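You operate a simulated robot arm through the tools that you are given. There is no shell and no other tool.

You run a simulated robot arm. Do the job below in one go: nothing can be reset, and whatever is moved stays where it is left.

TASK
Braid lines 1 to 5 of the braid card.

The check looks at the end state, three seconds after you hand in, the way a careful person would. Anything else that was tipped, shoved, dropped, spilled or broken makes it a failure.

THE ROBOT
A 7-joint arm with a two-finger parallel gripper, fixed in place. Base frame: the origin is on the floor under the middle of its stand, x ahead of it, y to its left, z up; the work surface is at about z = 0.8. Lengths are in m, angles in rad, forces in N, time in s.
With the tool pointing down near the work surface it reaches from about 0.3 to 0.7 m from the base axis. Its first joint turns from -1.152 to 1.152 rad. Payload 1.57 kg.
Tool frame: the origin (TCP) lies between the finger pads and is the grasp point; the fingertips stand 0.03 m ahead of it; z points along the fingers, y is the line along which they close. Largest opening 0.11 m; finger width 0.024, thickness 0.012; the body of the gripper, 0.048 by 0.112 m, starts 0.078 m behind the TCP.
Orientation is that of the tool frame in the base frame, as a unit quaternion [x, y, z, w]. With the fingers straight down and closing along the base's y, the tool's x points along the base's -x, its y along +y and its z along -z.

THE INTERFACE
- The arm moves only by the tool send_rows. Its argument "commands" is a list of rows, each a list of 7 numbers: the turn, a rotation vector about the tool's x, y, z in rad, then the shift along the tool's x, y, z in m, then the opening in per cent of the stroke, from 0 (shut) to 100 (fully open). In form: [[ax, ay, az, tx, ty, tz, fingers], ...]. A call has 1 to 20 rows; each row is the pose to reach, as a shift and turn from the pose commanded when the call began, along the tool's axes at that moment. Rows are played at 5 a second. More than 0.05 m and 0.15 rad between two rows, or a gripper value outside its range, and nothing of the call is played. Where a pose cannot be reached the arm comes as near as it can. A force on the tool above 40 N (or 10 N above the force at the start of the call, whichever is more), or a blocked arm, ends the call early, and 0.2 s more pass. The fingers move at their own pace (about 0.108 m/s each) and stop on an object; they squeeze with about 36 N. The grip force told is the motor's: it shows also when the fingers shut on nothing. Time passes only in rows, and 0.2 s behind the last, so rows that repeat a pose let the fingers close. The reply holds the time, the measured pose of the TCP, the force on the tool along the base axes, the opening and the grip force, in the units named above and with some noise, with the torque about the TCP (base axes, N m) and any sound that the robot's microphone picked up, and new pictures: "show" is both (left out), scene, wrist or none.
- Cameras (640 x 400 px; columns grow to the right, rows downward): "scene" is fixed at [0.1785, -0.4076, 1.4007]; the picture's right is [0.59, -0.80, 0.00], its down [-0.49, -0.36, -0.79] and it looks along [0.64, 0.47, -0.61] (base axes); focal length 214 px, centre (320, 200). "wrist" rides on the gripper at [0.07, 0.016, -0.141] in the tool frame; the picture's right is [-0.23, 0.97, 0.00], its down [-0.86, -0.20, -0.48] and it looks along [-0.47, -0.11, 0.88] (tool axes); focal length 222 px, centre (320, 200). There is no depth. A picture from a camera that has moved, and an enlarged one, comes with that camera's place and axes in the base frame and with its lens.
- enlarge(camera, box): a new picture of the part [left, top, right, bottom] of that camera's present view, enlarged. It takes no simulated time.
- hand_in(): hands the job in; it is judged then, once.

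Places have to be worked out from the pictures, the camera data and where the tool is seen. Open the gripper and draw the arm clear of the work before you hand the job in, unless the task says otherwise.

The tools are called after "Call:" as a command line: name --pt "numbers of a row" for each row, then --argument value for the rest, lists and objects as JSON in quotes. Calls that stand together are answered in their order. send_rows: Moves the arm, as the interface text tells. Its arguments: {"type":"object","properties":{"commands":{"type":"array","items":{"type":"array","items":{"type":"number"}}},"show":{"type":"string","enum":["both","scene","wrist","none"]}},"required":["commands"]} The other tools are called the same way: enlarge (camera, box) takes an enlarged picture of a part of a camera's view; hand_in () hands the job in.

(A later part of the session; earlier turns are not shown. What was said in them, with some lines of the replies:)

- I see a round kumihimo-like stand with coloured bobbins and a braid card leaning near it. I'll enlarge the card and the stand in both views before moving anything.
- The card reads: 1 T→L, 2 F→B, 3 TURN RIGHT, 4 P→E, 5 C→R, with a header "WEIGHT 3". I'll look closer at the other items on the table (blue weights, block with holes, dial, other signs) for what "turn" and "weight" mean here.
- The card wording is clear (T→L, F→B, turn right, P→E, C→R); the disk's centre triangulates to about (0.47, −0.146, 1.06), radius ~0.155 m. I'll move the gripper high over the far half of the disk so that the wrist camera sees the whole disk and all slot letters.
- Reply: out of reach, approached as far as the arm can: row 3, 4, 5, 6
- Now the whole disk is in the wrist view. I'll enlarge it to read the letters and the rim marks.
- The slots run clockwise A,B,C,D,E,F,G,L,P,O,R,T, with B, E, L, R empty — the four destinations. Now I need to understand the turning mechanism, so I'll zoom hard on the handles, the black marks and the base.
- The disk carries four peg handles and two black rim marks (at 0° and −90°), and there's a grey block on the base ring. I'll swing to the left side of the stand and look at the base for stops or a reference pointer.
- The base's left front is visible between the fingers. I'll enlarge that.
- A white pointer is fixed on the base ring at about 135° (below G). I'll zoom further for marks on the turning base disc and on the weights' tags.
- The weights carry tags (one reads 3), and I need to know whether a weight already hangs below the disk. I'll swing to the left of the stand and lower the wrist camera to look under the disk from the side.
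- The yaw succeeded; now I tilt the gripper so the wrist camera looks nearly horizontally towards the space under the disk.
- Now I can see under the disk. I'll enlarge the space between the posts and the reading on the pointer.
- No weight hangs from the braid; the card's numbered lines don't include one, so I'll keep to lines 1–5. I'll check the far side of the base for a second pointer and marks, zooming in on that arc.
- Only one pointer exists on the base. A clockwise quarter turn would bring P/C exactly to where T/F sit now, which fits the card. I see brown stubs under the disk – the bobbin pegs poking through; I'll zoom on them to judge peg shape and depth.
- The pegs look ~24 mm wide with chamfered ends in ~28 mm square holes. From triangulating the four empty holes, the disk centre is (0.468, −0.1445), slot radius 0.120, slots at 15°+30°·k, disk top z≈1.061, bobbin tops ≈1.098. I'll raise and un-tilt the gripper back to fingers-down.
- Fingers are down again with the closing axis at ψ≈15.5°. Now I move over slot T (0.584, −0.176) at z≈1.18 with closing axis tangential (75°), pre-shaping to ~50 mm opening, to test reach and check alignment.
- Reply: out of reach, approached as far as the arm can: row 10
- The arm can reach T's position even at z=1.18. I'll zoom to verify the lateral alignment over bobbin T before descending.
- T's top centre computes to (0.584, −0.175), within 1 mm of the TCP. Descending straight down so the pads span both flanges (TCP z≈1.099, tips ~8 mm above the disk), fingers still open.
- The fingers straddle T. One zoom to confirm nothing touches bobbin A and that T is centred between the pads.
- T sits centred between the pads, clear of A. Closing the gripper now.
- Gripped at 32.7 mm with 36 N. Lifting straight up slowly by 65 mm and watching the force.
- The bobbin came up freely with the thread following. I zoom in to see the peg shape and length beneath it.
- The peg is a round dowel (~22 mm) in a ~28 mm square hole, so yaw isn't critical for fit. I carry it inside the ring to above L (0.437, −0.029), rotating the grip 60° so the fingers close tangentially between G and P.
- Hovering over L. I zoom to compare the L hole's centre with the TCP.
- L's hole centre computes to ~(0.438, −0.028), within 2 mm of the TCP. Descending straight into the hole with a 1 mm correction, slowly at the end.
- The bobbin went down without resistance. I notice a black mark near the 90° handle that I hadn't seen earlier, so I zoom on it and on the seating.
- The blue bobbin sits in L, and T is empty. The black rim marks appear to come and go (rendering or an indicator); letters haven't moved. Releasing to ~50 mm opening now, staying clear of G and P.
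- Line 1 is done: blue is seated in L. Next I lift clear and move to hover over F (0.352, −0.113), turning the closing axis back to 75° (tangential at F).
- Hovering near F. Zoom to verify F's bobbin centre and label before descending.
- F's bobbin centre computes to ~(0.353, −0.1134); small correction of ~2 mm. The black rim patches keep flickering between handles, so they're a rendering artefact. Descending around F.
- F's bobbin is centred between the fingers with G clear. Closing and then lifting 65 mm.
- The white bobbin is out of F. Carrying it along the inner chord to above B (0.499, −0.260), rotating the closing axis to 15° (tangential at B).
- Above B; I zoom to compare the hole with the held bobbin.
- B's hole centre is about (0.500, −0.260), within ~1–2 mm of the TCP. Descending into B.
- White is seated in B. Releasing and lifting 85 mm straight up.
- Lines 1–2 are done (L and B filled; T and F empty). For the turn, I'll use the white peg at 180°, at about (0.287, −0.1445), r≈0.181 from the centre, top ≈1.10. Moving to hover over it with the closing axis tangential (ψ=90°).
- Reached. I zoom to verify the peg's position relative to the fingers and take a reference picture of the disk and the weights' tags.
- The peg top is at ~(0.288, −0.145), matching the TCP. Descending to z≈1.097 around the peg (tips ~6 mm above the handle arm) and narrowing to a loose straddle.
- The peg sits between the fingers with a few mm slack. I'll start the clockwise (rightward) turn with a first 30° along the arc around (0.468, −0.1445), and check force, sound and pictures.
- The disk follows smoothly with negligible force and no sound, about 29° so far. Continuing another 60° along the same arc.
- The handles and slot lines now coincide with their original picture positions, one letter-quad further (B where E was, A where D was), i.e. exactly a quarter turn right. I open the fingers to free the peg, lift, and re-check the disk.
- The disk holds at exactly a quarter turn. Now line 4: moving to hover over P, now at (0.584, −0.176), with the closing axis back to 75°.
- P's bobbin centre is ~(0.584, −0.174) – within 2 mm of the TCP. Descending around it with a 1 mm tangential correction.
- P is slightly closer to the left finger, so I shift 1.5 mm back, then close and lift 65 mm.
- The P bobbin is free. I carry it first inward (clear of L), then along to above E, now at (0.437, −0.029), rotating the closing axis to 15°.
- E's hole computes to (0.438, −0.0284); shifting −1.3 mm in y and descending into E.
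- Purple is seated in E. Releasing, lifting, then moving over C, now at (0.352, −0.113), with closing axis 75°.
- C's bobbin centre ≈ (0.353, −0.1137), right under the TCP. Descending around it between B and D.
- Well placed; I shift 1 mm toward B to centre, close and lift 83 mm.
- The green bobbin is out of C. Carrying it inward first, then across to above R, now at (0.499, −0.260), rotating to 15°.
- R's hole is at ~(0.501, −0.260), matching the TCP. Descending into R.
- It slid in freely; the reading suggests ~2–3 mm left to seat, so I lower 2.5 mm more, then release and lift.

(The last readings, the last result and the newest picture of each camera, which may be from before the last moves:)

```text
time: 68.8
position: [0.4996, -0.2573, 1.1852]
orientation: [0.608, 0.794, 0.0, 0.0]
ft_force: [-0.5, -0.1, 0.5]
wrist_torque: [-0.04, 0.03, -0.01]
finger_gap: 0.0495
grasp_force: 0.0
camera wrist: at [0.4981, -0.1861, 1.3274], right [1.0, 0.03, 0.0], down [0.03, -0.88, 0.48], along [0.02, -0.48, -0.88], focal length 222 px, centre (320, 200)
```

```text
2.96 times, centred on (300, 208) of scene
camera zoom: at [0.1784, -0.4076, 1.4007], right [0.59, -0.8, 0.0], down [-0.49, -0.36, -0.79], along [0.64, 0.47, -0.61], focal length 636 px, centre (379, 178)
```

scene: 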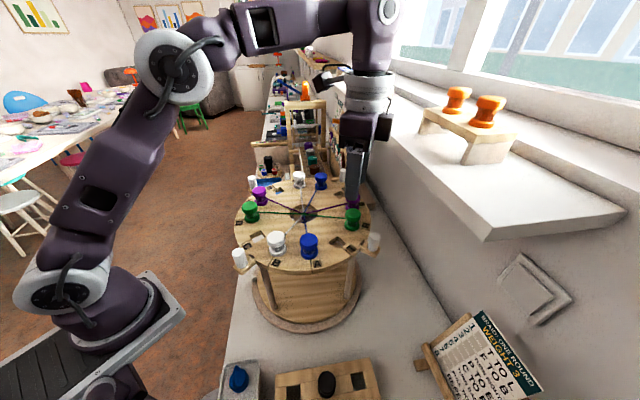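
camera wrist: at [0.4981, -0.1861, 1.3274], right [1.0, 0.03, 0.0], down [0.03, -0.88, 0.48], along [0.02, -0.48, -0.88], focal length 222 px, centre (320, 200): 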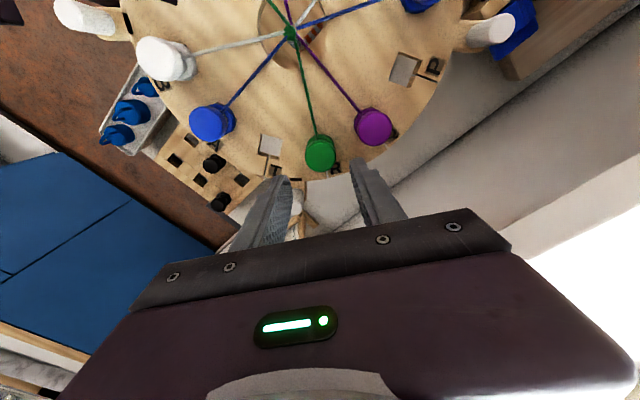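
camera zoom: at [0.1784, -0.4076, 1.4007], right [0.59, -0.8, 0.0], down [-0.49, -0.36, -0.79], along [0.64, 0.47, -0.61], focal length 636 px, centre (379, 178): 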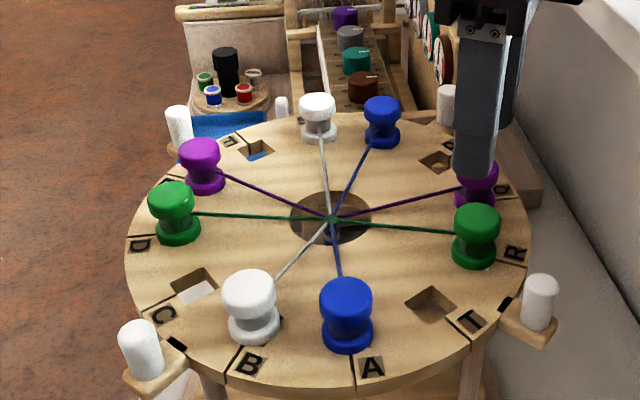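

All five lines appear done: L blue, B white, E purple, R green, disk a quarter turn right. I retreat the arm up and back to the start pose, opening the gripper, and then inspect everything.

Call:
send_rows --pt "0 0 -0.131 0.0129 -0.0157 -0.0113 45" --pt "0 0 -0.262 0.0259 -0.0313 -0.0226 45" --pt "0 0 -0.393 0.0388 -0.047 -0.0339 45" --pt "0 0 -0.524 0.0517 -0.0627 -0.0452 45" --pt "0 0 -0.655 0.0647 -0.0784 -0.0565 45" --pt "0 0 -0.786 0.0776 -0.094 -0.0678 45" --pt "0 0 -0.917 0.0905 -0.1097 -0.0791 60" --pt "0 0 -1.048 0.1034 -0.1254 -0.0904 80" --pt "0 0 -1.179 0.1164 -0.141 -0.1017 100" --pt "0 0 -1.309 0.1293 -0.1567 -0.113 100" --pt "0 0 -1.309 0.1293 -0.1567 -0.113 100"

Call:
enlarge --camera "scene" --box '[220, 160, 400, 272]'

Call:
enlarge --camera "wrist" --box '[240, 80, 450, 222]'

Call:
enlarge --camera "scene" --box '[330, 190, 380, 235]'

Call:
enlarge --camera "scene" --box '[235, 170, 335, 235]'

```text
time: 71.2
position: [0.3135, -0.175, 1.299]
orientation: [-0.001, 1.0, 0.0, 0.001]
ft_force: [-1.1, -0.3, -0.3]
wrist_torque: [-0.01, 0.01, -0.02]
finger_gap: 0.1102
grasp_force: 0.0
camera wrist: at [0.2441, -0.159, 1.4403], right [0.23, 0.97, 0.0], down [0.86, -0.2, 0.48], along [0.47, -0.11, -0.88], focal length 222 px, centre (320, 200)
```

scene: 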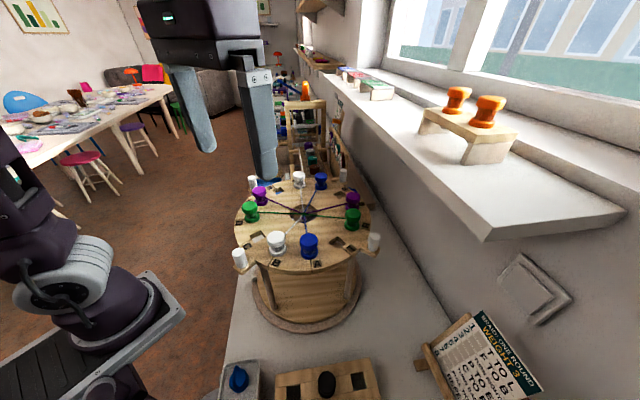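
wrist: 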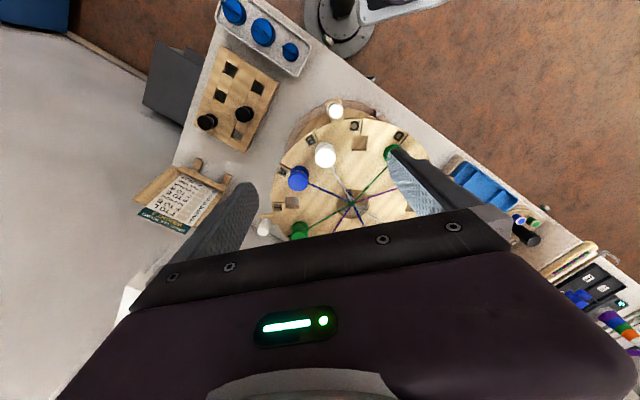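

```text
3.56 times, centred on (310, 216) of scene
camera zoom: at [0.1784, -0.4076, 1.4007], right [0.59, -0.8, 0.0], down [-0.49, -0.36, -0.79], along [0.64, 0.47, -0.61], focal length 763 px, centre (356, 143)
```

zoom: 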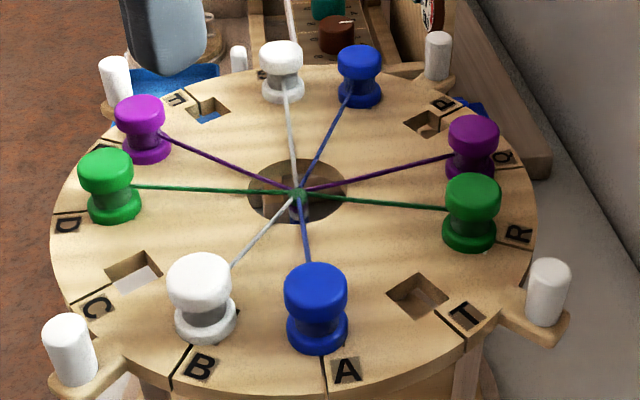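

```text
2.82 times, centred on (345, 151) of wrist
camera zoom: at [0.2441, -0.159, 1.4403], right [0.23, 0.97, 0.0], down [0.86, -0.2, 0.48], along [0.47, -0.11, -0.88], focal length 626 px, centre (250, 338)
```

zoom: 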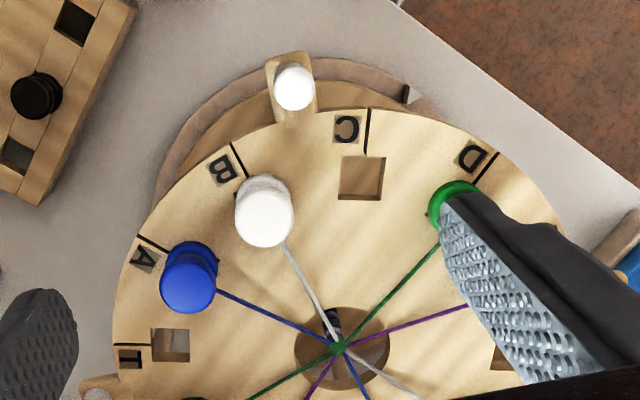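

```text
8.89 times, centred on (355, 212) of scene
camera zoom: at [0.1784, -0.4076, 1.4007], right [0.59, -0.8, 0.0], down [-0.49, -0.36, -0.79], along [0.64, 0.47, -0.61], focal length 1906 px, centre (9, 89)
```

zoom: 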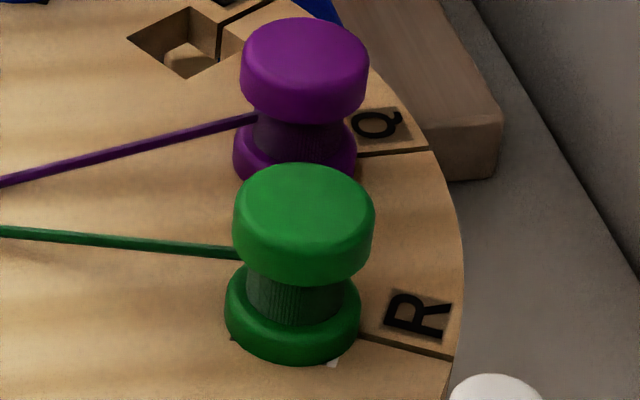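

```text
6.15 times, centred on (285, 202) of scene
camera zoom: at [0.1784, -0.4076, 1.4007], right [0.59, -0.8, 0.0], down [-0.49, -0.36, -0.79], along [0.64, 0.47, -0.61], focal length 1320 px, centre (535, 185)
```

zoom: 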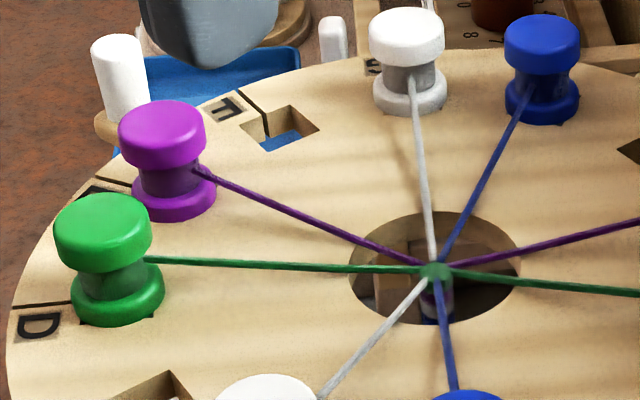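

Final check: bobbins stand upright and seated in L, B, E, R (with A, D, G, Q untouched), T, F, P, C are empty. The disk sits exactly a quarter turn right, nothing else moved, and the gripper is open and clear. Handing in.

Call:
hand_in

```text
The job is handed in.
```

I braided lines 1 to 5 of the card and handed the job in. I don't have the result of the check.

| Line | Card says | Done |
|---|---|---|
| 1 | T to L | The blue bobbin from T is seated in L. |
| 2 | F to B | The white bobbin from F is seated in B. |
| 3 | Turn right | The disk is turned a quarter turn clockwise, seen from above. |
| 4 | P to E | The purple bobbin from P is seated in E. |
| 5 | C to R | The green bobbin from C is seated in R. |

In the last pictures all eight bobbins stand upright in their slots. I saw nothing else moved, and the gripper is open and clear of the work.

Two points were my own reading of the card:

- **Turn:** The card doesn't say how far to turn. I chose a quarter turn because it puts P and C exactly where T and F had been, so lines 4 and 5 repeat the moves of lines 1 and 2.
- **Weight:** The card's heading says "WEIGHT 3", and no weight hangs from the braid. It isn't one of the numbered lines, so I left the weights on their tray.
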